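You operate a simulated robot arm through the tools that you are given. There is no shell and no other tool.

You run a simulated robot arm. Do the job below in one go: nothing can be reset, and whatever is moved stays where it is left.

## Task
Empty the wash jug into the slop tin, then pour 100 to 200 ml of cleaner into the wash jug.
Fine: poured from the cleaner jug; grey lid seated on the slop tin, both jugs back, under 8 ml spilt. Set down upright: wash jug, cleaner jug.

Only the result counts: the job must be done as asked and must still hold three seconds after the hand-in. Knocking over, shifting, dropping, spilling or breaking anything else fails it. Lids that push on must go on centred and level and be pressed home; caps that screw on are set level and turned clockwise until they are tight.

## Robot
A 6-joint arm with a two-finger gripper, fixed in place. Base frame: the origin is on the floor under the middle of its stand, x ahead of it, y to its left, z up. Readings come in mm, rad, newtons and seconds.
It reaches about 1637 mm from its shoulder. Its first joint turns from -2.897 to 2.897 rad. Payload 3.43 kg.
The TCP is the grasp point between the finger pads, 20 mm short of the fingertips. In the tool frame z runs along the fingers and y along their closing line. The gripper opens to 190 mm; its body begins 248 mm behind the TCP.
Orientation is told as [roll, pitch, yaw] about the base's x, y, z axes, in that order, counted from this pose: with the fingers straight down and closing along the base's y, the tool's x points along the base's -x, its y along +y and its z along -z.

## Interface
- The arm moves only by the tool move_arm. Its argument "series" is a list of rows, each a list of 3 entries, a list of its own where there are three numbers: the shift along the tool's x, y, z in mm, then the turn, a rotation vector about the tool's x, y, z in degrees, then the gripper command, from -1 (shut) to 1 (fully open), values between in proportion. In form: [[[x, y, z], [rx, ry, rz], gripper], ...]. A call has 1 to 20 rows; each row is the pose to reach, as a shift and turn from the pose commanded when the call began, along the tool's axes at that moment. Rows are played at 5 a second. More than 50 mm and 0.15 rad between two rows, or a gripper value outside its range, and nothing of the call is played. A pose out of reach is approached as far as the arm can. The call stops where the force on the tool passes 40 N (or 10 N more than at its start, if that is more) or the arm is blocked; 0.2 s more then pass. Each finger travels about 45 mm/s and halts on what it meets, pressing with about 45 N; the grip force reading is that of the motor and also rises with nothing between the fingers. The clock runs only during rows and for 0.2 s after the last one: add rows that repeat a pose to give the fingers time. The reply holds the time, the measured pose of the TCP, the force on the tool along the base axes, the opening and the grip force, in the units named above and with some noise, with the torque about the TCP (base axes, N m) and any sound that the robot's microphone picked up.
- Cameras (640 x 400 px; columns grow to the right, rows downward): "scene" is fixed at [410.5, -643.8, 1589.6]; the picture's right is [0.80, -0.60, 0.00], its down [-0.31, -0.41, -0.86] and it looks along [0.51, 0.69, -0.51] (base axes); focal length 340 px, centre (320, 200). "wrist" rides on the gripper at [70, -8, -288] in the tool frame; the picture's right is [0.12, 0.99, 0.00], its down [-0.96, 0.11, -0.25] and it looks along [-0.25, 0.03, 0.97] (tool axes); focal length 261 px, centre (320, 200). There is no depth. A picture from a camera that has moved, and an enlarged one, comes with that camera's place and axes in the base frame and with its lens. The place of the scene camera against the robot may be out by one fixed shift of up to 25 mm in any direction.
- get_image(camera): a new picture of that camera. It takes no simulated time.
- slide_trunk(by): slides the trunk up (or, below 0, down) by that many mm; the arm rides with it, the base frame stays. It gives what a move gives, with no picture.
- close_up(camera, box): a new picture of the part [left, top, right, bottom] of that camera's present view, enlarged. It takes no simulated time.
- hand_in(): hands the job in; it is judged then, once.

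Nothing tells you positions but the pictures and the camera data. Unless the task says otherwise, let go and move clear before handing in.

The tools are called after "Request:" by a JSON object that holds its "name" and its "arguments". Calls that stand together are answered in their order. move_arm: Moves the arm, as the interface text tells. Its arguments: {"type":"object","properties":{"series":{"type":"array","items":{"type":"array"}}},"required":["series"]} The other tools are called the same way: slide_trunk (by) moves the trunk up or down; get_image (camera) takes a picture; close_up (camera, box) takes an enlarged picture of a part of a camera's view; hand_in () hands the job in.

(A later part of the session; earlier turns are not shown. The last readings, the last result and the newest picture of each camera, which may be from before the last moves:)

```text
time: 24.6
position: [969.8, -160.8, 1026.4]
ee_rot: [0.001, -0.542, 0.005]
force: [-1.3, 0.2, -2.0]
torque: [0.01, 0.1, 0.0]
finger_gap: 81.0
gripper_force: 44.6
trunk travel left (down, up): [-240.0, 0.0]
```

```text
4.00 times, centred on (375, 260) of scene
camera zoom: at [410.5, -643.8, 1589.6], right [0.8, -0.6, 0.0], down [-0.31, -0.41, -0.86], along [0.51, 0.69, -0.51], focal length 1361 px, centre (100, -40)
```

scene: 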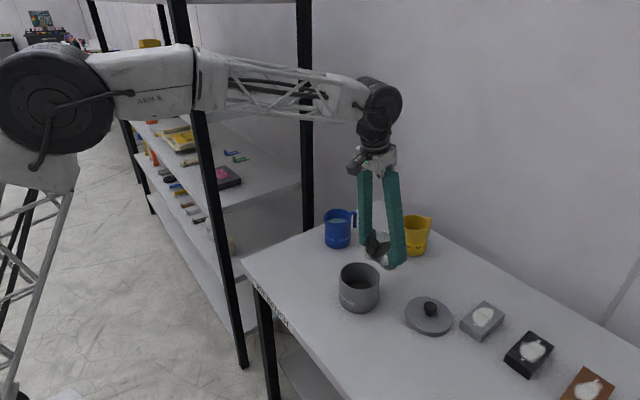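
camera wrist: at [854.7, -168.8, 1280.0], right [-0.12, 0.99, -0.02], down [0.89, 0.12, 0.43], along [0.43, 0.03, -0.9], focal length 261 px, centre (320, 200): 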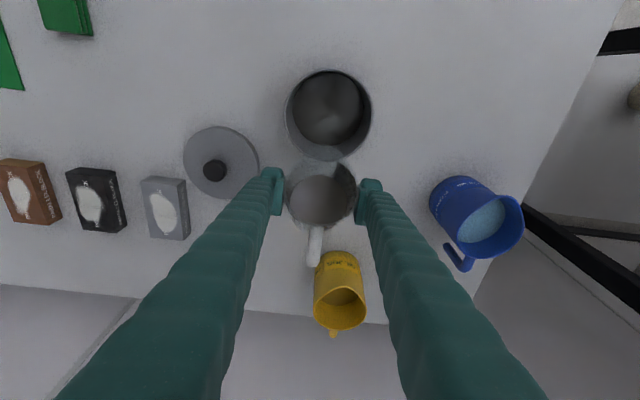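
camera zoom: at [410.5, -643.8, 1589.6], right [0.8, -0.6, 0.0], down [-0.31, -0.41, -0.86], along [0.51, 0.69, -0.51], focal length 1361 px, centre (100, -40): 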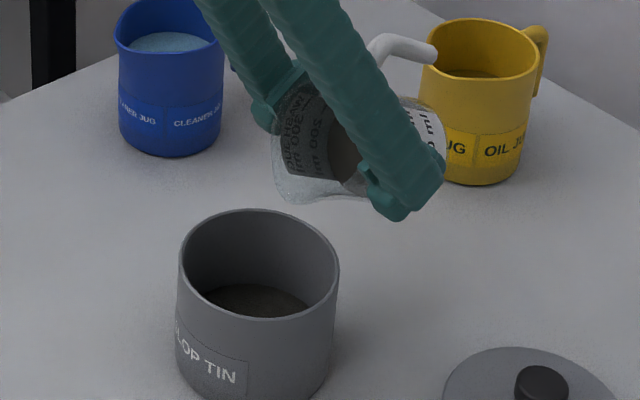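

No flow yet at 58° and the spout is well over the tin. I'll continue slowly to 74°.

Request:
{"name": "move_arm", "arguments": {"series": [[[-0.1, 1, -2.1], [0, -2, 0], -1], [[-0.1, 2, -4.1], [0, -4, 0], -1], [[-0.1, 3, -6.1], [0, -6, 0], -1], [[-0.1, 3, -8.2], [0, -8, 0], -1], [[0.1, 3, -10.3], [0, -10, 0], -1], [[0.3, 3, -12.3], [0, -12, 0], -1], [[0.6, 3, -14.3], [0, -14, 0], -1], [[1, 3, -16.4], [0, -16, 0], -1], [[1, 3, -16.4], [0, -16, 0], -1]]}}

Request:
{"name": "close_up", "arguments": {"camera": "wrist", "box": [240, 20, 400, 220]}}

Request:
{"name": "close_up", "arguments": {"camera": "scene", "box": [325, 210, 425, 310]}}

```text
time: 26.6
position: [962.1, -157.4, 1040.3]
ee_rot: [0.001, -0.823, 0.004]
force: [-0.2, 0.4, -1.7]
torque: [0.02, 0.04, -0.02]
finger_gap: 81.0
gripper_force: 45.2
trunk travel left (down, up): [-240.0, 0.0]
```

```text
2.00 times, centred on (320, 120) of wrist
camera zoom: at [703.8, -168.4, 1185.0], right [-0.08, 0.99, -0.09], down [0.47, 0.12, 0.87], along [0.88, 0.03, -0.48], focal length 521 px, centre (320, 360)
```

zoom: 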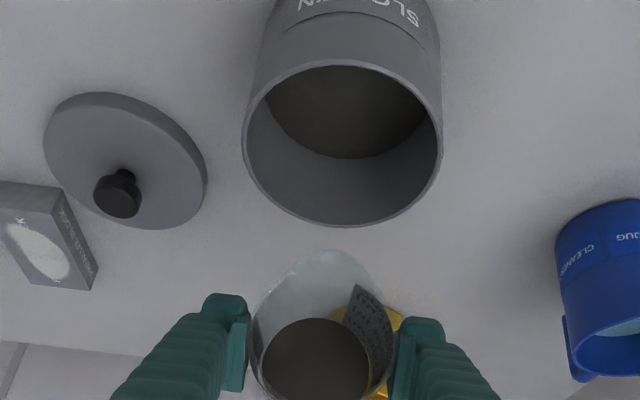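

```text
4.00 times, centred on (375, 260) of scene
camera zoom: at [410.5, -643.8, 1589.6], right [0.8, -0.6, 0.0], down [-0.31, -0.41, -0.86], along [0.51, 0.69, -0.51], focal length 1361 px, centre (100, -40)
```

zoom: 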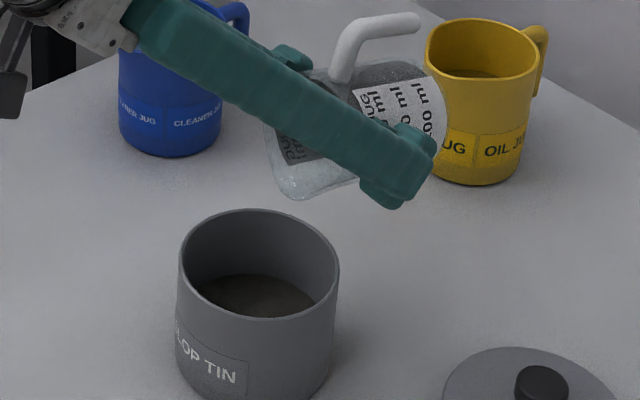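

It is pouring: the tin's level has risen and nothing is visible on the table. I'll continue to 90°.

Request:
{"name": "move_arm", "arguments": {"series": [[[-0.1, 0, -2], [0, -2, 0], -1], [[-0.1, 0, -4.1], [0, -4, 0], -1], [[-0.1, 0, -6.1], [0, -6, 0], -1], [[-0.1, 0, -8.1], [0, -8, 0], -1], [[0.2, 0, -10.1], [0, -10, 0], -1], [[0.4, 0, -12.2], [0, -12, 0], -1], [[0.8, 0, -14.2], [0, -14, 0], -1], [[1.1, 0, -16.2], [0, -16, 0], -1], [[1.1, 0, -16.2], [0, -16, 0], -1], [[1.1, 0, -16.2], [0, -16, 0], -1]]}}

Request:
{"name": "close_up", "arguments": {"camera": "wrist", "box": [240, 20, 400, 220]}}

Request:
{"name": "close_up", "arguments": {"camera": "scene", "box": [325, 210, 425, 310]}}

```text
time: 28.8
position: [948.9, -157.1, 1050.5]
ee_rot: [0.0, -1.103, 0.005]
force: [-0.5, -1.0, -0.6]
torque: [-0.02, 0.03, 0.02]
finger_gap: 80.9
gripper_force: 45.1
trunk travel left (down, up): [-240.0, 0.0]
```

```text
2.00 times, centred on (320, 120) of wrist
camera zoom: at [661.6, -167.8, 1118.8], right [-0.06, 0.99, -0.11], down [0.21, 0.12, 0.97], along [0.98, 0.03, -0.22], focal length 521 px, centre (320, 360)
```

zoom: 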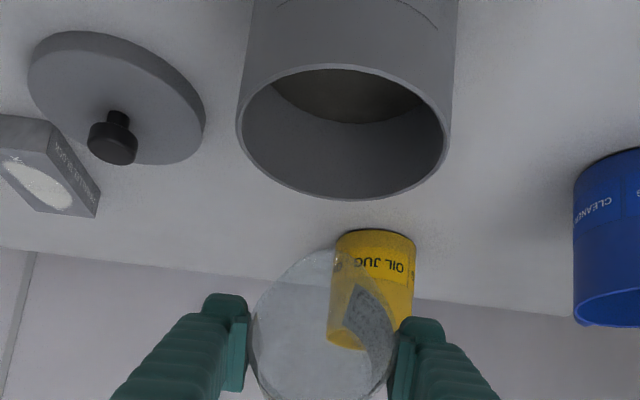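

```text
4.00 times, centred on (375, 260) of scene
camera zoom: at [410.5, -643.8, 1589.6], right [0.8, -0.6, 0.0], down [-0.31, -0.41, -0.86], along [0.51, 0.69, -0.51], focal length 1361 px, centre (100, -40)
```

zoom: 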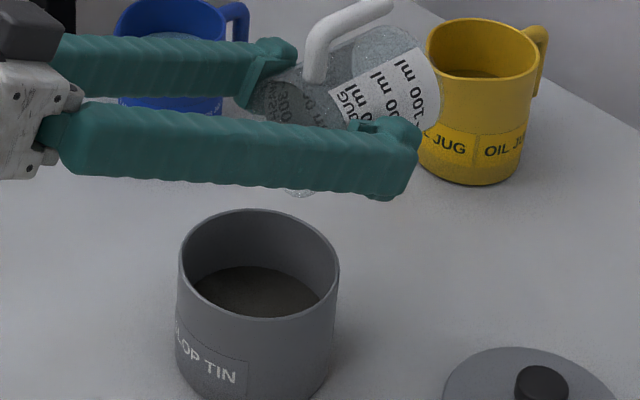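

The jug already looks nearly empty. I'll tilt to about 115° and hold briefly to drain the rest.

Request:
{"name": "move_arm", "arguments": {"series": [[[-0.1, 0, -2.5], [0, -2.5, 0], -1], [[-0.2, 0, -5.1], [0, -5, 0], -1], [[0, 0, -7.6], [0, -7.5, 0], -1], [[0.1, 0, -10.2], [0, -10, 0], -1], [[0.4, 0, -12.7], [0, -12.5, 0], -1], [[0.8, 0, -15.2], [0, -15, 0], -1], [[1.3, 0, -17.7], [0, -17.5, 0], -1], [[1.9, 0, -20.2], [0, -20, 0], -1], [[2.7, 0, -22.6], [0, -22.5, 0], -1], [[3.5, 0, -25.1], [0, -25, 0], -1], [[3.5, 0, -25.1], [0, -25, 0], -1], [[3.5, 0, -25.1], [0, -25, 0], -1], [[3.5, 0, -25.1], [0, -25, 0], -1], [[3.5, 0, -25.1], [0, -25, 0], -1], [[3.5, 0, -25.1], [0, -25, 0], -1], [[3.5, 0, -25.1], [0, -25, 0], -1], [[3.5, 0, -25.1], [0, -25, 0], -1]]}}

Request:
{"name": "close_up", "arguments": {"camera": "wrist", "box": [240, 20, 400, 220]}}

Request:
{"name": "close_up", "arguments": {"camera": "scene", "box": [325, 210, 425, 310]}}

Request:
{"name": "get_image", "arguments": {"camera": "scene"}}

```text
time: 32.4
position: [925.8, -158.4, 1058.1]
ee_rot: [-0.009, -1.538, 0.012]
force: [0.7, -0.4, -1.1]
torque: [0.01, 0.01, 0.01]
finger_gap: 80.7
gripper_force: 45.3
trunk travel left (down, up): [-240.0, 0.0]
```

```text
2.00 times, centred on (320, 120) of wrist
camera zoom: at [636.6, -168.4, 998.3], right [-0.01, 0.99, -0.12], down [-0.22, 0.11, 0.97], along [0.98, 0.03, 0.21], focal length 521 px, centre (320, 360)
```

zoom: 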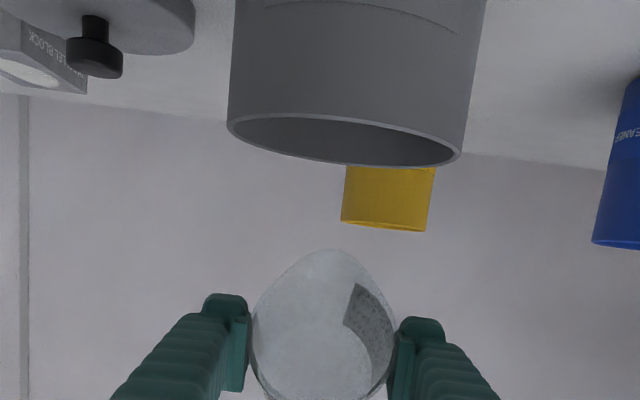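

```text
4.00 times, centred on (375, 260) of scene
camera zoom: at [410.5, -643.8, 1589.6], right [0.8, -0.6, 0.0], down [-0.31, -0.41, -0.86], along [0.51, 0.69, -0.51], focal length 1361 px, centre (100, -40)
```

zoom: 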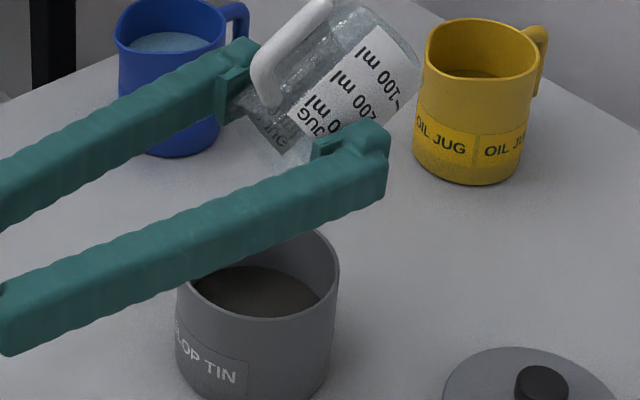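

```text
taken
```

scene: 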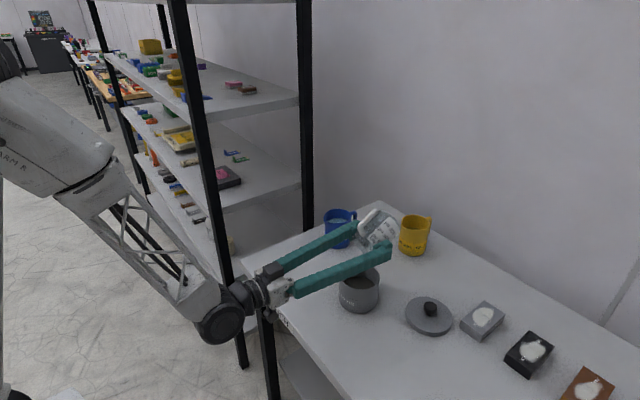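

The wash jug is empty (contents in the tin) and the table looks dry. I'll tip it back up along the reverse path and move it clear of the tin.

Request:
{"name": "move_arm", "arguments": {"series": [[[0.5, 0, 4], [0, 4, 0], -1], [[2.2, 0, 12], [0, 12, 0], -1], [[5, 0, 19.5], [0, 20, 0], -1], [[9, 0, 27], [0, 28, 0], -1], [[14, 0, 33.5], [0, 36, 0], -1], [[19.5, 0, 39.3], [0, 44, 0], -1], [[26, 0, 44.2], [0, 52, 0], -1], [[33.2, 0, 48.2], [0, 60, 0], -1], [[40.8, 0, 51.2], [0, 68, 0], -1], [[44.7, 0, 52.4], [0, 72, 0], -1], [[38.4, 13, 55.8], [0, 79, 0], -1], [[34.3, 33, 58.7], [0, 81, 0], -1], [[31.2, 58, 60.6], [0, 83, 0], -1], [[31.2, 58, 60.6], [0, 83, 0], -1]]}}

Request:
{"name": "get_image", "arguments": {"camera": "wrist"}}

Request:
{"name": "get_image", "arguments": {"camera": "scene"}}

```text
time: 35.4
position: [985.5, -100.2, 1024.8]
ee_rot: [0.0, -0.09, 0.003]
force: [0.1, 0.5, -0.8]
torque: [0.01, 0.05, 0.01]
finger_gap: 80.2
gripper_force: 44.4
out of reach, approached as far as the arm can: row 5, 6
trunk travel left (down, up): [-240.0, 0.0]
```

```text
taken
camera wrist: at [889.7, -109.4, 1306.4], right [-0.12, 0.99, -0.01], down [0.94, 0.12, 0.33], along [0.33, 0.03, -0.94], focal length 261 px, centre (320, 200)
```

wrist: 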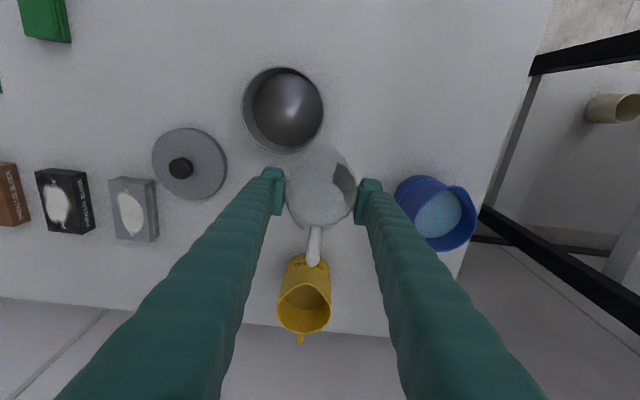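

```text
taken
```

scene: 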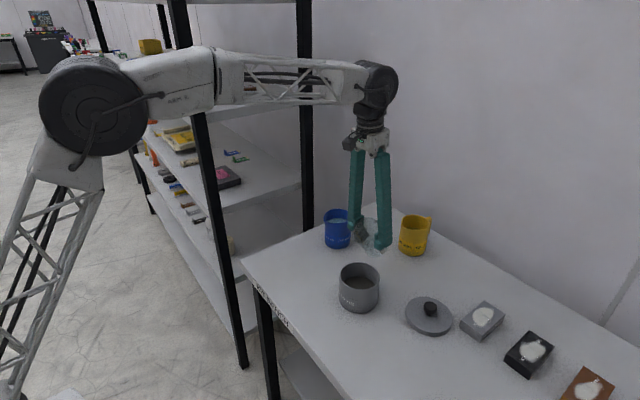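

The empty jug is upright in the grip and clear of the tin. I'll carry it back above its original spot.

Request:
{"name": "move_arm", "arguments": {"series": [[[7.5, 20, -0.7], [0, 2.5, 0], -1], [[23.4, 42, -2.1], [0, 6, 0], -1], [[45.3, 62, -4.1], [0, 10, 0], -1], [[70.2, 80, -6.3], [0, 14, 0], -1], [[95.1, 100, -8.6], [0, 18, 0], -1], [[120, 120, -10.8], [0, 22, 0], -1], [[143.4, 140, -7.9], [0, 26, 0], -1], [[161.2, 155, 0.5], [0, 30, 0], -1], [[167.2, 159.5, 15], [0, 31.96, 0], -1], [[169, 159.5, 34.9], [0, 31.96, 0], -1], [[170.5, 159.5, 51.9], [0, 31.96, 0], -1], [[170.5, 159.5, 51.9], [0, 31.96, 0], -1]]}}

Request:
{"name": "close_up", "arguments": {"camera": "wrist", "box": [250, 130, 390, 280]}}

Request:
{"name": "close_up", "arguments": {"camera": "scene", "box": [260, 200, 340, 280]}}

```text
time: 38.0
position: [819.9, 59.5, 958.9]
ee_rot: [0.002, 0.469, 0.004]
force: [0.6, 0.3, 0.2]
torque: [0.01, 0.04, -0.01]
finger_gap: 80.4
gripper_force: 45.5
trunk travel left (down, up): [-240.0, 0.0]
```

```text
2.67 times, centred on (320, 205) of wrist
camera zoom: at [887.2, 50.8, 1248.0], right [-0.11, 0.99, 0.05], down [0.97, 0.12, -0.21], along [-0.22, 0.03, -0.98], focal length 695 px, centre (320, 187)
```

zoom: 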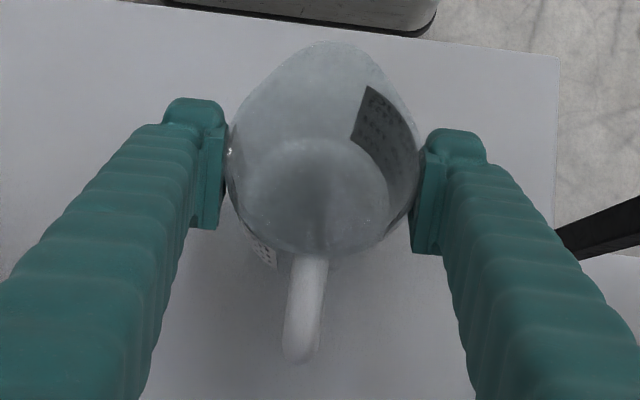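

```text
5.00 times, centred on (300, 240) of scene
camera zoom: at [410.5, -643.8, 1589.6], right [0.8, -0.6, 0.0], down [-0.31, -0.41, -0.86], along [0.51, 0.69, -0.51], focal length 1702 px, centre (420, 0)
```

zoom: 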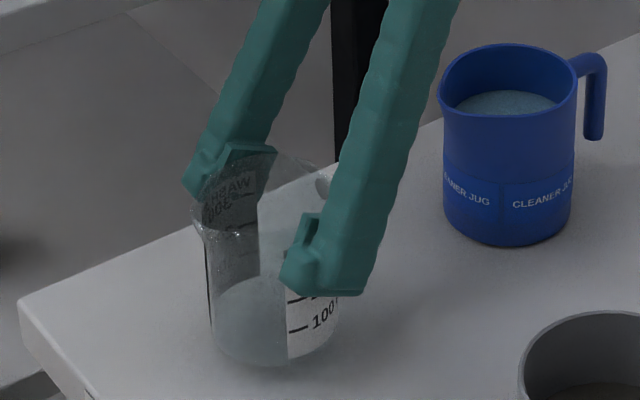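

Request:
{"name": "move_arm", "arguments": {"series": [[[-2.3, 0, 4.5], [0, 0, 0], -1], [[-4.5, 0, 8.9], [0, 0, 0], -1], [[-6.3, 0, 12.5], [0, 0, 0], -1], [[-7.2, 0, 14.3], [0, 0, 0], -1], [[-7.2, 0, 14.3], [0, 0, 0], -1]]}}

```text
time: 39.2
position: [816.7, 58.8, 943.2]
ee_rot: [0.001, 0.468, 0.001]
force: [2.2, 1.1, 15.6]
torque: [-0.39, -0.23, 0.04]
finger_gap: 80.3
gripper_force: 45.0
trunk travel left (down, up): [-240.0, 0.0]
```

The base touched the table at about z≈946 (it settled a few mm in the grip). I'll ease the press off, then release gently.

Request:
{"name": "move_arm", "arguments": {"series": [[[0.6, 0, -1.2], [0, 0, 0], -1], [[1.1, 0, -2.2], [0, 0, 0], -1], [[1.1, 0, -2.2], [0, 0, 0], -1]]}}

```text
time: 40.0
position: [818.3, 58.3, 944.0]
ee_rot: [0.0, 0.467, 0.002]
force: [0.1, 0.1, -1.4]
torque: [0.01, 0.01, 0.01]
finger_gap: 80.3
gripper_force: 45.2
trunk travel left (down, up): [-240.0, 0.0]
```

Request:
{"name": "move_arm", "arguments": {"series": [[[-0.3, 0, 0.6], [0, 0, 0], -1], [[-0.3, 0, 0.6], [0, 0, 0], -0.1], [[-0.3, 0, 0.6], [0, 0, 0], -0.1], [[-0.3, 0, 0.6], [0, 0, 0], 0.3], [[-0.3, 0, 0.6], [0, 0, 0], 0.3], [[-0.3, 0, 0.6], [0, 0, 0], 0.3]]}}

Request:
{"name": "close_up", "arguments": {"camera": "wrist", "box": [240, 120, 400, 270]}}

Request:
{"name": "close_up", "arguments": {"camera": "scene", "box": [260, 200, 340, 280]}}

```text
time: 41.4
position: [818.7, 58.7, 943.7]
ee_rot: [-0.001, 0.468, 0.003]
force: [0.0, 0.3, -0.2]
torque: [-0.02, -0.02, 0.01]
finger_gap: 123.6
gripper_force: 0.0
trunk travel left (down, up): [-240.0, 0.0]
```

```text
2.67 times, centred on (320, 195) of wrist
camera zoom: at [886.6, 50.5, 1233.4], right [-0.11, 0.99, 0.05], down [0.97, 0.12, -0.21], along [-0.22, 0.03, -0.98], focal length 695 px, centre (320, 213)
```

zoom: 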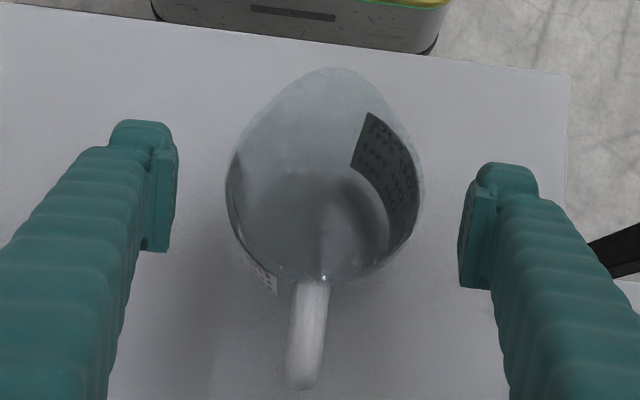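

```text
5.00 times, centred on (300, 240) of scene
camera zoom: at [410.5, -643.8, 1589.6], right [0.8, -0.6, 0.0], down [-0.31, -0.41, -0.86], along [0.51, 0.69, -0.51], focal length 1702 px, centre (420, 0)
```

zoom: 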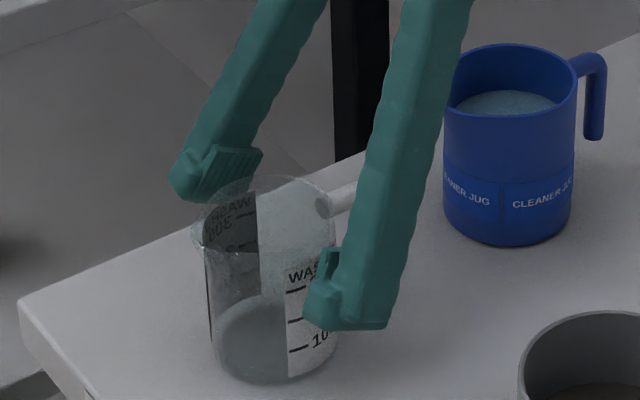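

The wash jug stands empty at about (817, 59), within a few mm of where it started. I'll rise clear and move towards the cleaner jug with the fingers vertical to measure it.

Request:
{"name": "move_arm", "arguments": {"series": [[[15.8, 0, -31.2], [0, 0, 0], 0.4], [[31.6, 0, -62.5], [0, 0, 0], 0.4], [[45.6, 0, -90.1], [0, 0, 0], 0.4], [[23.3, 3, -101.4], [0, -5, 0], 0.4], [[-3.5, 8, -114.9], [0, -10, 0], 0.4], [[-37.4, 12, -125.4], [0, -16, 0], 0.4], [[-71.9, 16, -134.9], [0, -21, 0], 0.4], [[-105.8, 20, -145.4], [0, -26.8, 0], 0.4], [[-105.8, 20, -145.4], [0, -26.8, 0], 0.4]]}}

Request:
{"name": "get_image", "arguments": {"camera": "wrist"}}

Request:
{"name": "close_up", "arguments": {"camera": "scene", "box": [260, 190, 380, 290]}}

```text
time: 43.4
position: [977.0, 79.9, 1027.0]
ee_rot: [0.0, -0.001, 0.006]
force: [1.2, 1.0, 0.5]
torque: [0.0, 0.03, 0.01]
finger_gap: 133.2
gripper_force: 0.0
trunk travel left (down, up): [-240.0, 0.0]
```

```text
taken
camera wrist: at [907.9, 71.6, 1315.7], right [-0.12, 0.99, 0.0], down [0.96, 0.12, 0.25], along [0.25, 0.03, -0.97], focal length 261 px, centre (320, 200)
```

wrist: 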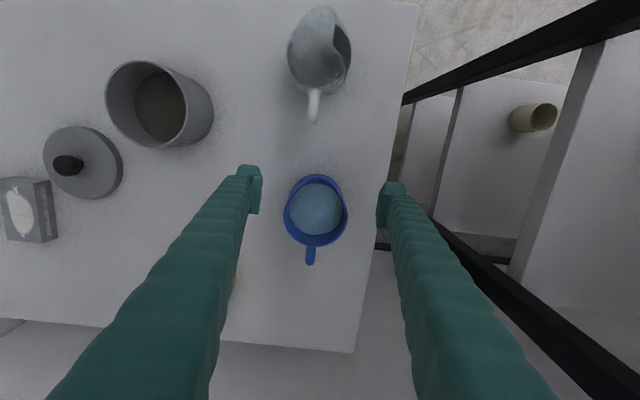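

```text
4.00 times, centred on (320, 240) of scene
camera zoom: at [410.5, -643.8, 1589.6], right [0.8, -0.6, 0.0], down [-0.31, -0.41, -0.86], along [0.51, 0.69, -0.51], focal length 1361 px, centre (320, 40)
```

zoom: 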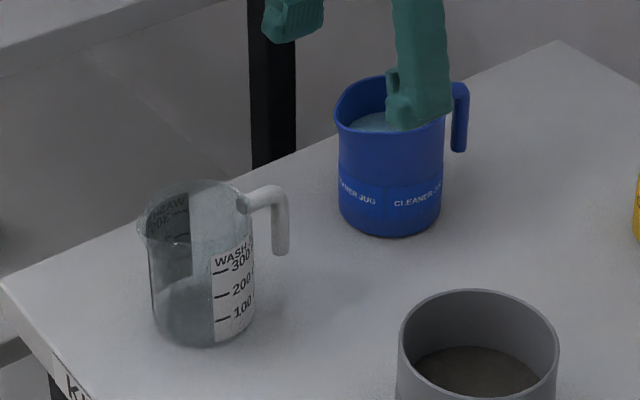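

Request:
{"name": "close_up", "arguments": {"camera": "wrist", "box": [260, 165, 372, 270]}}

Request:
{"name": "close_up", "arguments": {"camera": "wrist", "box": [260, 0, 380, 130]}}

```text
3.81 times, centred on (316, 218) of wrist
camera zoom: at [907.9, 71.6, 1315.7], right [-0.12, 0.99, 0.0], down [0.96, 0.12, 0.25], along [0.25, 0.03, -0.97], focal length 993 px, centre (335, 133)
```

zoom: 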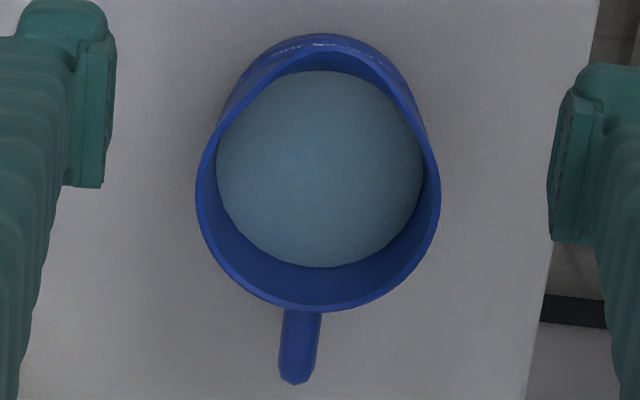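

```text
3.08 times, centred on (320, 65) of wrist
camera zoom: at [907.9, 71.6, 1315.7], right [-0.12, 0.99, 0.0], down [0.96, 0.12, 0.25], along [0.25, 0.03, -0.97], focal length 802 px, centre (320, 615)
```

zoom: 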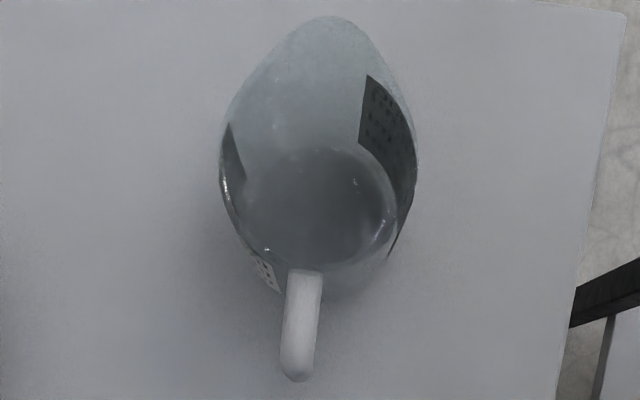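

The cleaner jug is centred at about (1018.6, 78.7), 89 mm wide and holding roughly 420 ml. Its spout points to -x. I'll descend around it to 30 mm below the rim, the depth that worked before.

Request:
{"name": "move_arm", "arguments": {"series": [[[-15, 0, 10], [0, 0, 0], 0.4], [[-30, -1, 25], [0, 0, 0], 0.4], [[-41.6, -1.2, 45], [0, 0, 0], 0.4], [[-41.6, -1.2, 66], [0, 0, 0], 0.4], [[-41.6, -1.2, 87], [0, 0, 0], 0.4], [[-41.6, -1.2, 87], [0, 0, 0], 0.4]]}}

Request:
{"name": "get_image", "arguments": {"camera": "wrist"}}

Request:
{"name": "close_up", "arguments": {"camera": "scene", "box": [280, 180, 400, 280]}}

```text
time: 44.8
position: [1019.9, 78.0, 939.5]
ee_rot: [-0.001, -0.001, 0.003]
force: [-0.6, 0.8, 0.2]
torque: [0.0, 0.03, 0.01]
finger_gap: 133.0
gripper_force: 0.1
trunk travel left (down, up): [-240.0, 0.0]
```

```text
taken
camera wrist: at [950.5, 69.3, 1228.0], right [-0.12, 0.99, 0.0], down [0.96, 0.12, 0.25], along [0.24, 0.03, -0.97], focal length 261 px, centre (320, 200)
```

wrist: 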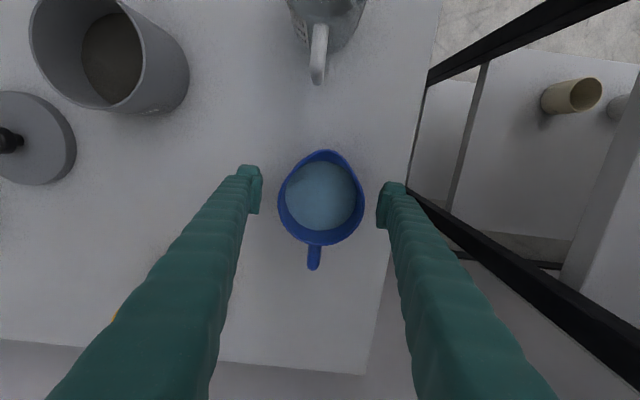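

```text
4.00 times, centred on (340, 230) of scene
camera zoom: at [410.5, -643.8, 1589.6], right [0.8, -0.6, 0.0], down [-0.31, -0.41, -0.86], along [0.51, 0.69, -0.51], focal length 1361 px, centre (240, 80)
```

zoom: 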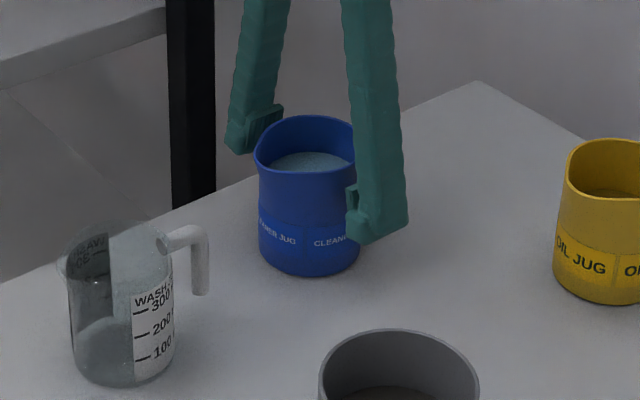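

Request:
{"name": "move_arm", "arguments": {"series": [[[0, 0, 0], [0, 0, 0], -1], [[0, 0, 0], [0, 0, 0], -1], [[0, 0, 0], [0, 0, 0], -1], [[0, 0, 0], [0, 0, 0], -1], [[0, 0, 0], [0, 0, 0], -1], [[0, 0, 0], [0, 0, 0], -1]]}}

Request:
{"name": "close_up", "arguments": {"camera": "wrist", "box": [250, 130, 390, 280]}}

Request:
{"name": "close_up", "arguments": {"camera": "scene", "box": [300, 190, 380, 260]}}

```text
time: 46.2
position: [1020.3, 77.7, 940.2]
ee_rot: [0.002, 0.001, 0.006]
force: [-1.2, 0.9, 1.2]
torque: [0.01, -0.11, 0.05]
finger_gap: 93.9
gripper_force: 44.7
trunk travel left (down, up): [-240.0, 0.0]
```

```text
2.67 times, centred on (320, 205) of wrist
camera zoom: at [950.4, 69.5, 1228.4], right [-0.12, 0.99, 0.0], down [0.96, 0.12, 0.25], along [0.25, 0.03, -0.97], focal length 695 px, centre (320, 187)
```

zoom: 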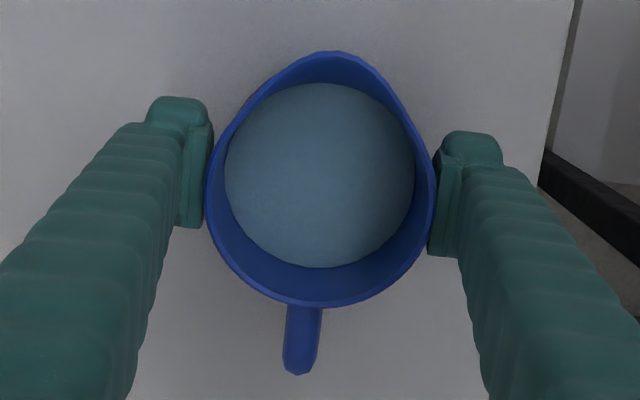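

```text
5.71 times, centred on (340, 225) of scene
camera zoom: at [410.5, -643.8, 1589.6], right [0.8, -0.6, 0.0], down [-0.31, -0.41, -0.86], along [0.51, 0.69, -0.51], focal length 1945 px, centre (206, 57)
```

zoom: 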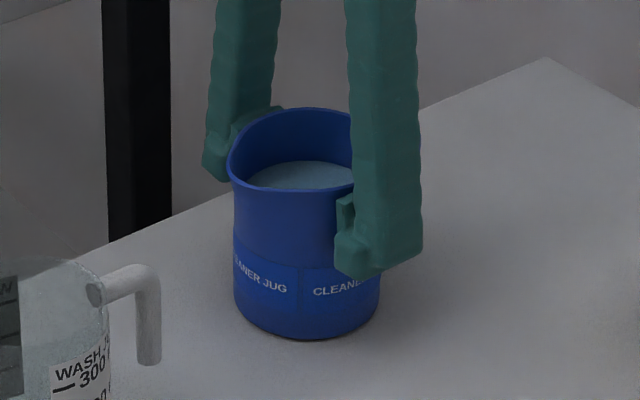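

Gripped at 93.9 mm gap. I'll do the slow 12 mm test lift for slip.

Request:
{"name": "move_arm", "arguments": {"series": [[[0, 0, -2], [0, 0, 0], -1], [[0, 0, -4], [0, 0, 0], -1], [[0, 0, -6], [0, 0, 0], -1], [[0, 0, -8], [0, 0, 0], -1], [[0, 0, -10], [0, 0, 0], -1], [[0, 0, -12], [0, 0, 0], -1], [[0, 0, -12], [0, 0, 0], -1], [[0, 0, -12], [0, 0, 0], -1], [[0, 0, -12], [0, 0, 0], -1], [[0, 0, -12], [0, 0, 0], -1]]}}

Request:
{"name": "close_up", "arguments": {"camera": "wrist", "box": [250, 130, 390, 280]}}

Request:
{"name": "close_up", "arguments": {"camera": "scene", "box": [300, 190, 380, 260]}}

```text
time: 48.4
position: [1020.4, 77.1, 951.6]
ee_rot: [0.0, 0.0, 0.005]
force: [-0.3, 0.5, -4.7]
torque: [0.0, 0.07, 0.01]
finger_gap: 94.2
gripper_force: 44.8
trunk travel left (down, up): [-240.0, 0.0]
```

```text
2.67 times, centred on (320, 205) of wrist
camera zoom: at [950.7, 69.3, 1239.3], right [-0.12, 0.99, 0.0], down [0.96, 0.12, 0.25], along [0.24, 0.03, -0.97], focal length 695 px, centre (320, 187)
```

zoom: 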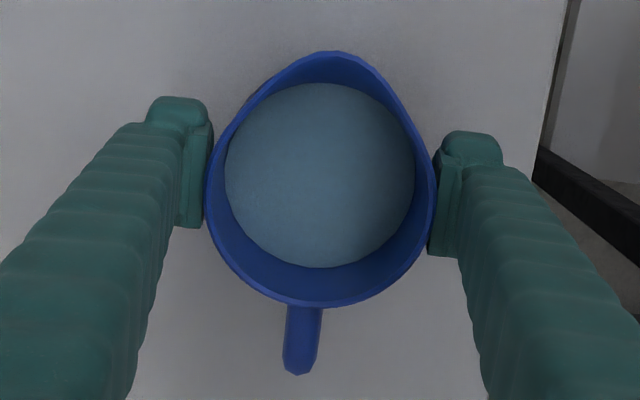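

```text
5.71 times, centred on (340, 225) of scene
camera zoom: at [410.5, -643.8, 1589.6], right [0.8, -0.6, 0.0], down [-0.31, -0.41, -0.86], along [0.51, 0.69, -0.51], focal length 1945 px, centre (206, 57)
```

zoom: 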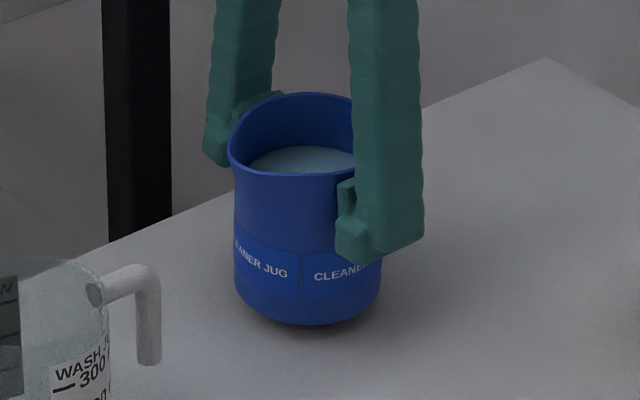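

No slip at all; the load reads about 4.7 N, consistent with roughly 400 ml. I'll carry it towards the wash jug while yawing 40°, so its body clears the wash jug's handle and the scene camera keeps sight of the scale. Tilt stays below the pouring angle.

Request:
{"name": "move_arm", "arguments": {"series": [[[0, 0, -13], [0, 0, 0], -1], [[5, 1.5, -33], [0, -2, -2], -1], [[17, 3.5, -51], [-0.26, -5, -6], -1], [[35, 6.5, -63], [-0.77, -8, -11], -1], [[57, 10.5, -69], [-1.54, -10.92, -15.95], -1], [[80, 14.5, -69], [-2.88, -14.81, -21.87], -1], [[103, 19.5, -69], [-4.64, -18.62, -27.75], -1], [[125, 23.5, -69], [-6.23, -20.37, -33.61], -1], [[140, 26.5, -69], [-7.79, -22.62, -37.46], -1], [[149.3, 27.5, -66], [-8.72, -23.97, -39.35], -1], [[149.3, 27.5, -66], [-8.72, -23.97, -39.35], -1]]}}

Request:
{"name": "get_image", "arguments": {"camera": "wrist"}}

Request:
{"name": "get_image", "arguments": {"camera": "scene"}}

Request:
{"name": "close_up", "arguments": {"camera": "scene", "box": [250, 190, 350, 290]}}

```text
time: 50.8
position: [869.7, 105.7, 1015.6]
ee_rot: [0.0, -0.436, 0.703]
force: [-0.1, 0.2, -5.3]
torque: [-0.08, 0.05, -0.02]
finger_gap: 94.3
gripper_force: 45.1
trunk travel left (down, up): [-240.0, 0.0]
```

```text
taken
camera wrist: at [735.3, -21.3, 1248.0], right [-0.72, 0.69, -0.05], down [0.51, 0.58, 0.63], along [0.46, 0.43, -0.77], focal length 261 px, centre (320, 200)
```

wrist: 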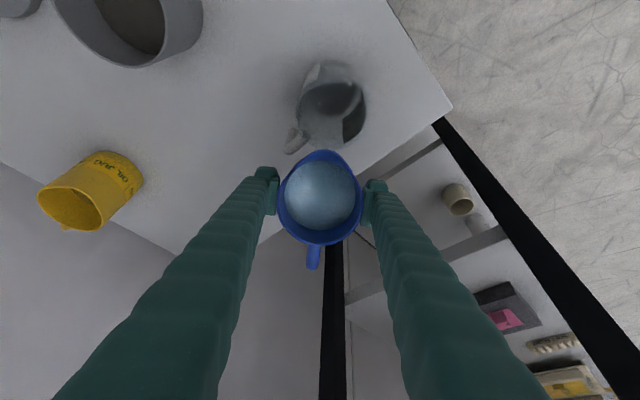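

```text
taken
```

scene: 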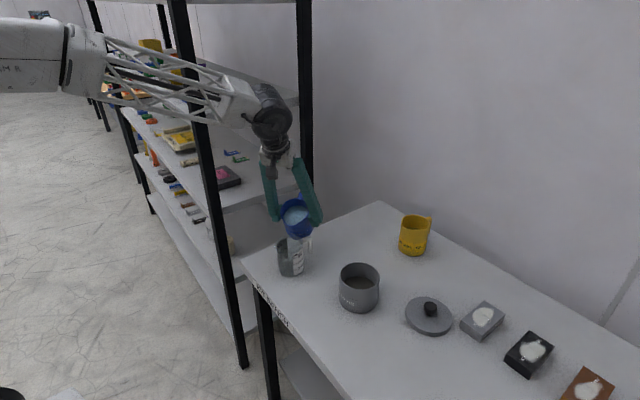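

```text
4.00 times, centred on (300, 240) of scene
camera zoom: at [410.5, -643.8, 1589.6], right [0.8, -0.6, 0.0], down [-0.31, -0.41, -0.86], along [0.51, 0.69, -0.51], focal length 1361 px, centre (400, 40)
```

zoom: 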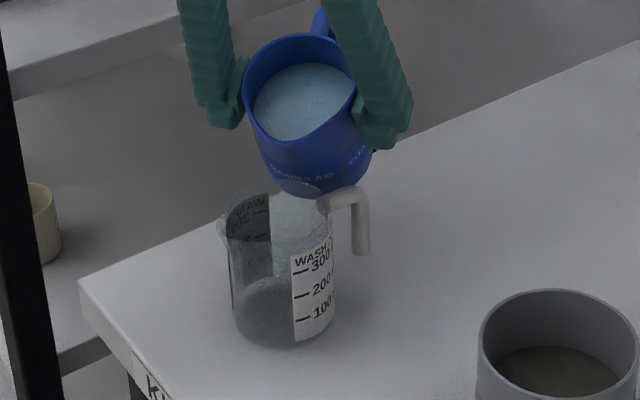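

Spout tip is at about (824, 64), right over the wash jug's mouth, and the 100/200/300 ml scale is visible. I'll tilt slowly to 40° and look.

Request:
{"name": "move_arm", "arguments": {"series": [[[-1.2, 0, -2.4], [0, -2.5, 0], -1], [[-2.4, 0, -4.7], [0, -5, 0], -1], [[-3.4, 0, -7.1], [0, -7.5, 0], -1], [[-4.4, 0, -9.6], [0, -10, 0], -1], [[-5, 0, -11.6], [0, -12, 0], -1], [[-5.5, 0, -13.2], [0, -13.5, 0], -1], [[-6, 0, -14.7], [0, -15, 0], -1], [[-6, 0, -14.7], [0, -15, 0], -1], [[-6, 0, -14.7], [0, -15, 0], -1], [[-6, 0, -14.7], [0, -15, 0], -1]]}}

Request:
{"name": "close_up", "arguments": {"camera": "wrist", "box": [250, 60, 400, 240]}}

Request:
{"name": "close_up", "arguments": {"camera": "scene", "box": [255, 190, 335, 290]}}

```text
time: 53.0
position: [869.9, 104.6, 1033.9]
ee_rot: [0.0, -0.697, 0.702]
force: [-0.6, 0.1, -4.8]
torque: [-0.14, 0.14, 0.02]
finger_gap: 93.8
gripper_force: 44.9
trunk travel left (down, up): [-240.0, 0.0]
```

```text
2.22 times, centred on (325, 150) of wrist
camera zoom: at [694.3, -55.9, 1209.1], right [-0.71, 0.7, -0.08], down [0.37, 0.46, 0.81], along [0.6, 0.55, -0.58], focal length 579 px, centre (309, 311)
```

zoom: 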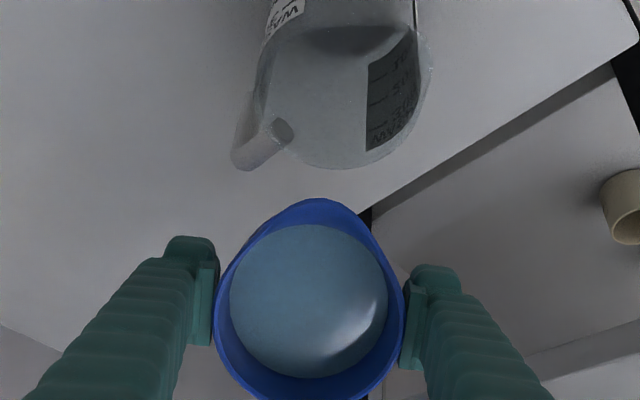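

```text
4.00 times, centred on (295, 240) of scene
camera zoom: at [410.5, -643.8, 1589.6], right [0.8, -0.6, 0.0], down [-0.31, -0.41, -0.86], along [0.51, 0.69, -0.51], focal length 1361 px, centre (420, 40)
```

zoom: 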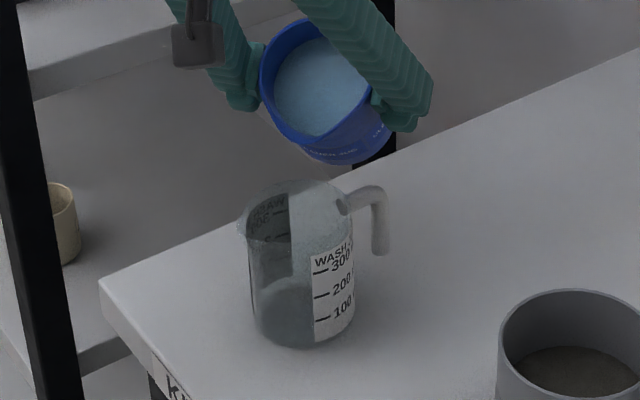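

No flow yet at 40°. I'll continue in small steps to 44° and hold.

Request:
{"name": "move_arm", "arguments": {"series": [[[-0.5, 0, -1], [0, -1, 0], -1], [[-1, 0, -1.9], [0, -2, 0], -1], [[-1.4, 0, -2.9], [0, -3, 0], -1], [[-1.9, 0, -3.8], [0, -4, 0], -1], [[-1.9, 0, -3.8], [0, -4, 0], -1], [[-1.9, 0, -3.8], [0, -4, 0], -1], [[-1.9, 0, -3.8], [0, -4, 0], -1]]}}

Request:
{"name": "close_up", "arguments": {"camera": "wrist", "box": [250, 60, 400, 240]}}

Request:
{"name": "close_up", "arguments": {"camera": "scene", "box": [255, 190, 335, 290]}}

```text
time: 54.6
position: [868.7, 105.4, 1037.5]
ee_rot: [0.0, -0.767, 0.703]
force: [-0.8, 0.1, -4.3]
torque: [-0.05, 0.11, 0.02]
finger_gap: 94.0
gripper_force: 45.1
trunk travel left (down, up): [-240.0, 0.0]
```

```text
2.22 times, centred on (325, 150) of wrist
camera zoom: at [684.5, -63.9, 1196.3], right [-0.71, 0.7, -0.08], down [0.32, 0.42, 0.85], along [0.63, 0.57, -0.53], focal length 579 px, centre (309, 311)
```

zoom: 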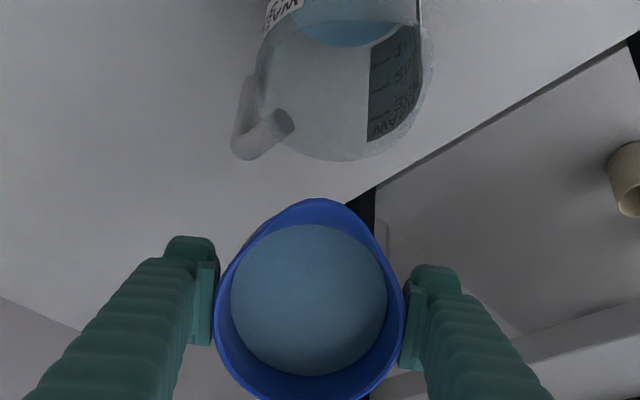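

```text
4.00 times, centred on (295, 240) of scene
camera zoom: at [410.5, -643.8, 1589.6], right [0.8, -0.6, 0.0], down [-0.31, -0.41, -0.86], along [0.51, 0.69, -0.51], focal length 1361 px, centre (420, 40)
```

zoom: 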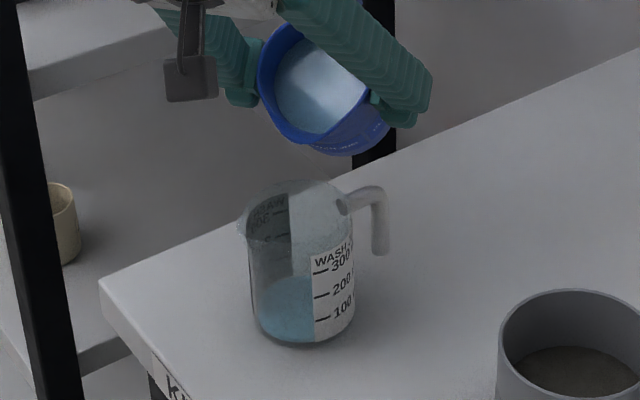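

Cleaner is now in the wash jug. I'll zoom in on the scale to read the amount.

Request:
{"name": "close_up", "arguments": {"camera": "scene", "box": [272, 230, 322, 282]}}

Request:
{"name": "close_up", "arguments": {"camera": "wrist", "box": [290, 40, 390, 110]}}

```text
7.69 times, centred on (297, 256) of scene
camera zoom: at [410.5, -643.8, 1589.6], right [0.8, -0.6, 0.0], down [-0.31, -0.41, -0.86], along [0.51, 0.69, -0.51], focal length 2618 px, centre (497, -231)
```

zoom: 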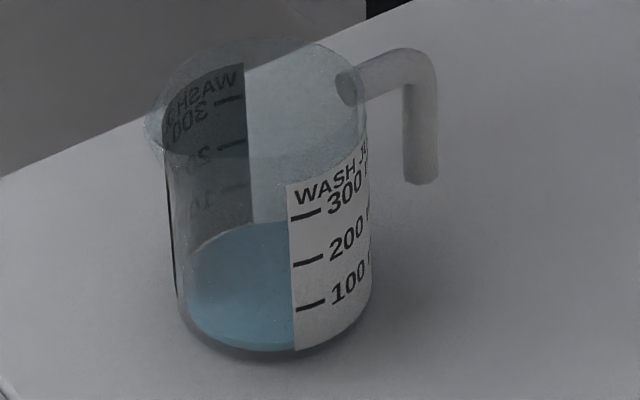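

```text
5.71 times, centred on (340, 75) of wrist
camera zoom: at [684.5, -63.9, 1196.3], right [-0.71, 0.7, -0.08], down [0.32, 0.42, 0.85], along [0.63, 0.57, -0.53], focal length 1489 px, centre (206, 914)
```

zoom: 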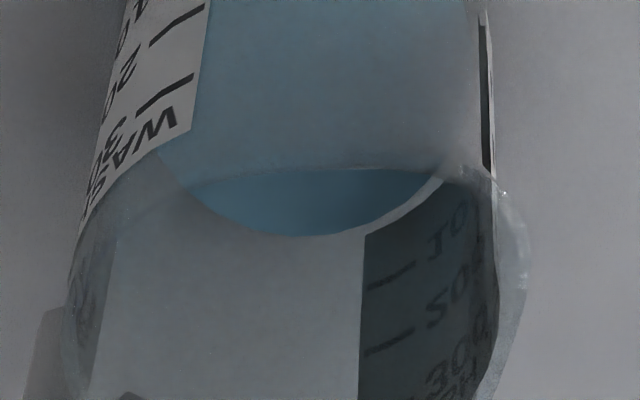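

The level reads about 25 ml on both front and back scales. I'll hold to see if the flow has stopped, then step on to 47°.

Request:
{"name": "move_arm", "arguments": {"series": [[[-0.5, 0, -1], [0, -1, 0], -1], [[-1, 0, -2], [0, -2, 0], -1], [[-1.4, 0, -2.9], [0, -3, 0], -1], [[-1.4, 0, -2.9], [0, -3, 0], -1], [[-1.4, 0, -2.9], [0, -3, 0], -1], [[-1.4, 0, -2.9], [0, -3, 0], -1], [[-1.4, 0, -2.9], [0, -3, 0], -1]]}}

Request:
{"name": "close_up", "arguments": {"camera": "scene", "box": [272, 230, 322, 282]}}

Request:
{"name": "close_up", "arguments": {"camera": "wrist", "box": [250, 30, 400, 210]}}

Request:
{"name": "close_up", "arguments": {"camera": "scene", "box": [255, 190, 335, 290]}}

```text
time: 56.2
position: [868.8, 103.6, 1040.5]
ee_rot: [-0.001, -0.821, 0.703]
force: [-0.2, 0.4, -4.0]
torque: [-0.1, 0.1, 0.01]
finger_gap: 94.0
gripper_force: 44.5
trunk travel left (down, up): [-240.0, 0.0]
```

```text
7.69 times, centred on (297, 256) of scene
camera zoom: at [410.5, -643.8, 1589.6], right [0.8, -0.6, 0.0], down [-0.31, -0.41, -0.86], along [0.51, 0.69, -0.51], focal length 2618 px, centre (497, -231)
```

zoom: 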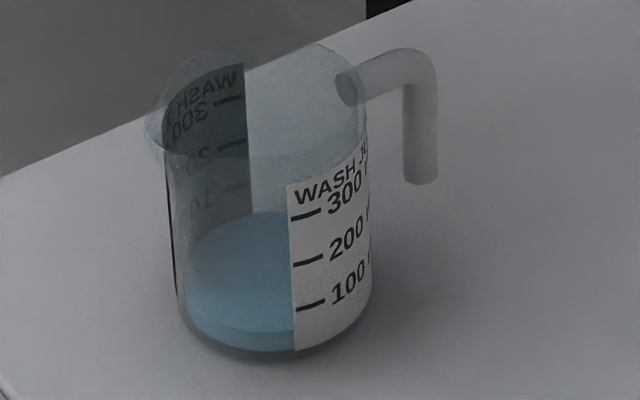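

```text
2.22 times, centred on (325, 120) of wrist
camera zoom: at [677.8, -69.8, 1186.2], right [-0.7, 0.71, -0.09], down [0.29, 0.4, 0.87], along [0.65, 0.59, -0.48], focal length 579 px, centre (309, 378)
```

zoom: 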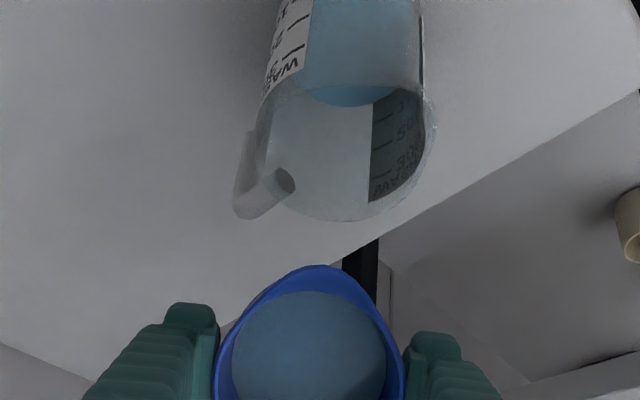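

```text
4.00 times, centred on (295, 240) of scene
camera zoom: at [410.5, -643.8, 1589.6], right [0.8, -0.6, 0.0], down [-0.31, -0.41, -0.86], along [0.51, 0.69, -0.51], focal length 1361 px, centre (420, 40)
```

zoom: 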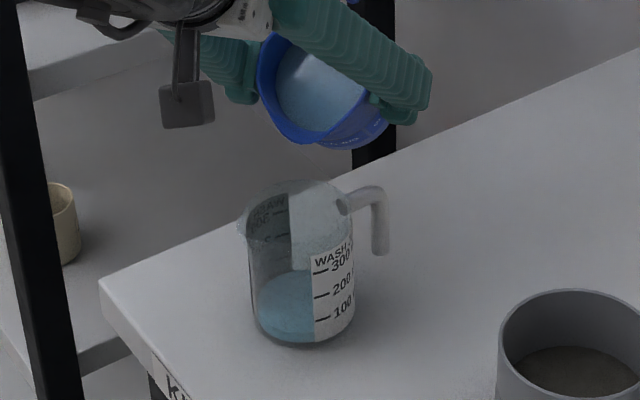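

About 45 ml at 47°. Continuing slowly to 52°.

Request:
{"name": "move_arm", "arguments": {"series": [[[-0.5, 0, -0.9], [0, -1, 0], -1], [[-1, 0, -1.9], [0, -2, 0], -1], [[-1.5, 0, -2.8], [0, -3, 0], -1], [[-2, 0, -3.8], [0, -4, 0], -1], [[-2.4, 0, -4.8], [0, -5, 0], -1], [[-2.4, 0, -4.8], [0, -5, 0], -1], [[-2.4, 0, -4.8], [0, -5, 0], -1], [[-2.4, 0, -4.8], [0, -5, 0], -1], [[-2.4, 0, -4.8], [0, -5, 0], -1]]}}

Request:
{"name": "close_up", "arguments": {"camera": "scene", "box": [272, 230, 322, 282]}}

Request:
{"name": "close_up", "arguments": {"camera": "scene", "box": [255, 190, 335, 290]}}

```text
time: 58.2
position: [867.9, 103.0, 1044.5]
ee_rot: [0.001, -0.908, 0.701]
force: [0.0, 0.9, -4.1]
torque: [-0.08, 0.13, -0.01]
finger_gap: 93.8
gripper_force: 45.5
trunk travel left (down, up): [-240.0, 0.0]
```

```text
7.69 times, centred on (297, 256) of scene
camera zoom: at [410.5, -643.8, 1589.6], right [0.8, -0.6, 0.0], down [-0.31, -0.41, -0.86], along [0.51, 0.69, -0.51], focal length 2618 px, centre (497, -231)
```

zoom: 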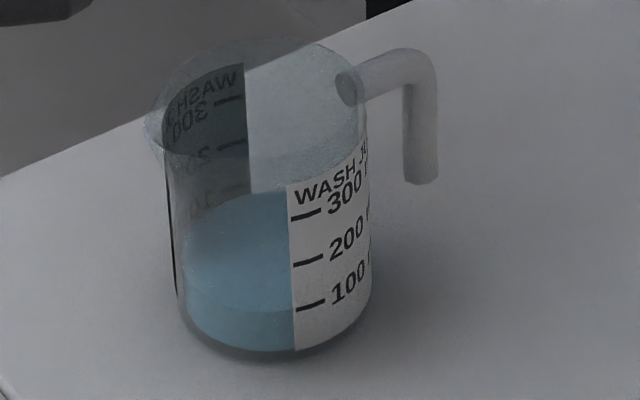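

```text
4.00 times, centred on (295, 240) of scene
camera zoom: at [410.5, -643.8, 1589.6], right [0.8, -0.6, 0.0], down [-0.31, -0.41, -0.86], along [0.51, 0.69, -0.51], focal length 1361 px, centre (420, 40)
```

zoom: 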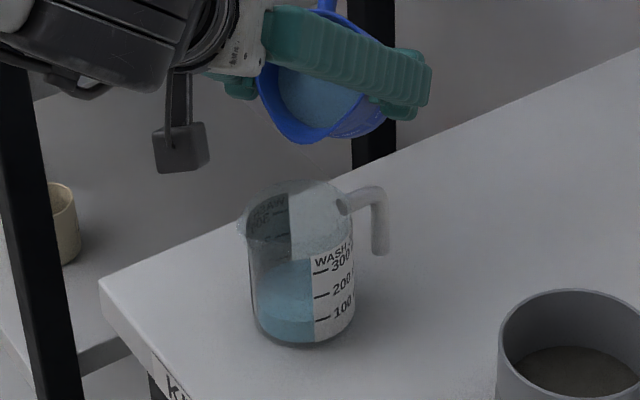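

About 92 ml at 52°. Continuing to 56°.

Request:
{"name": "move_arm", "arguments": {"series": [[[-0.5, 0, -0.9], [0, -1, 0], -1], [[-1.1, 0, -1.8], [0, -2, 0], -1], [[-1.5, 0, -2.7], [0, -3, 0], -1], [[-2, 0, -3.7], [0, -4, 0], -1], [[-2, 0, -3.7], [0, -4, 0], -1], [[-2, 0, -3.7], [0, -4, 0], -1], [[-2, 0, -3.7], [0, -4, 0], -1], [[-2, 0, -3.7], [0, -4, 0], -1]]}}

Request:
{"name": "close_up", "arguments": {"camera": "scene", "box": [272, 230, 322, 282]}}

Request:
{"name": "close_up", "arguments": {"camera": "scene", "box": [255, 190, 335, 290]}}

```text
time: 60.0
position: [866.7, 100.2, 1049.4]
ee_rot: [0.0, -0.978, 0.702]
force: [-0.2, 0.4, -2.9]
torque: [-0.11, 0.08, 0.0]
finger_gap: 94.1
gripper_force: 44.9
trunk travel left (down, up): [-240.0, 0.0]
```

```text
7.69 times, centred on (297, 256) of scene
camera zoom: at [410.5, -643.8, 1589.6], right [0.8, -0.6, 0.0], down [-0.31, -0.41, -0.86], along [0.51, 0.69, -0.51], focal length 2618 px, centre (497, -231)
```

zoom: 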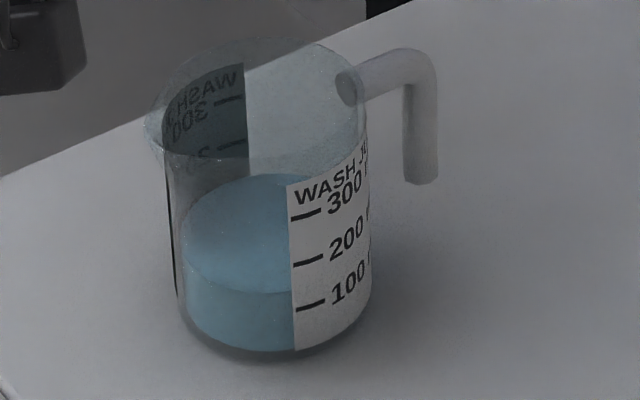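

```text
4.00 times, centred on (295, 240) of scene
camera zoom: at [410.5, -643.8, 1589.6], right [0.8, -0.6, 0.0], down [-0.31, -0.41, -0.86], along [0.51, 0.69, -0.51], focal length 1361 px, centre (420, 40)
```

zoom: 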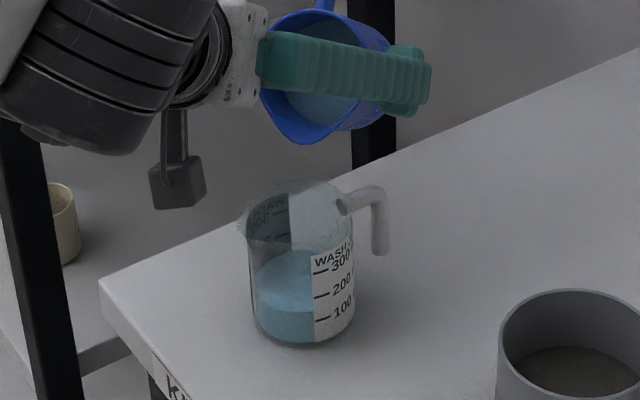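

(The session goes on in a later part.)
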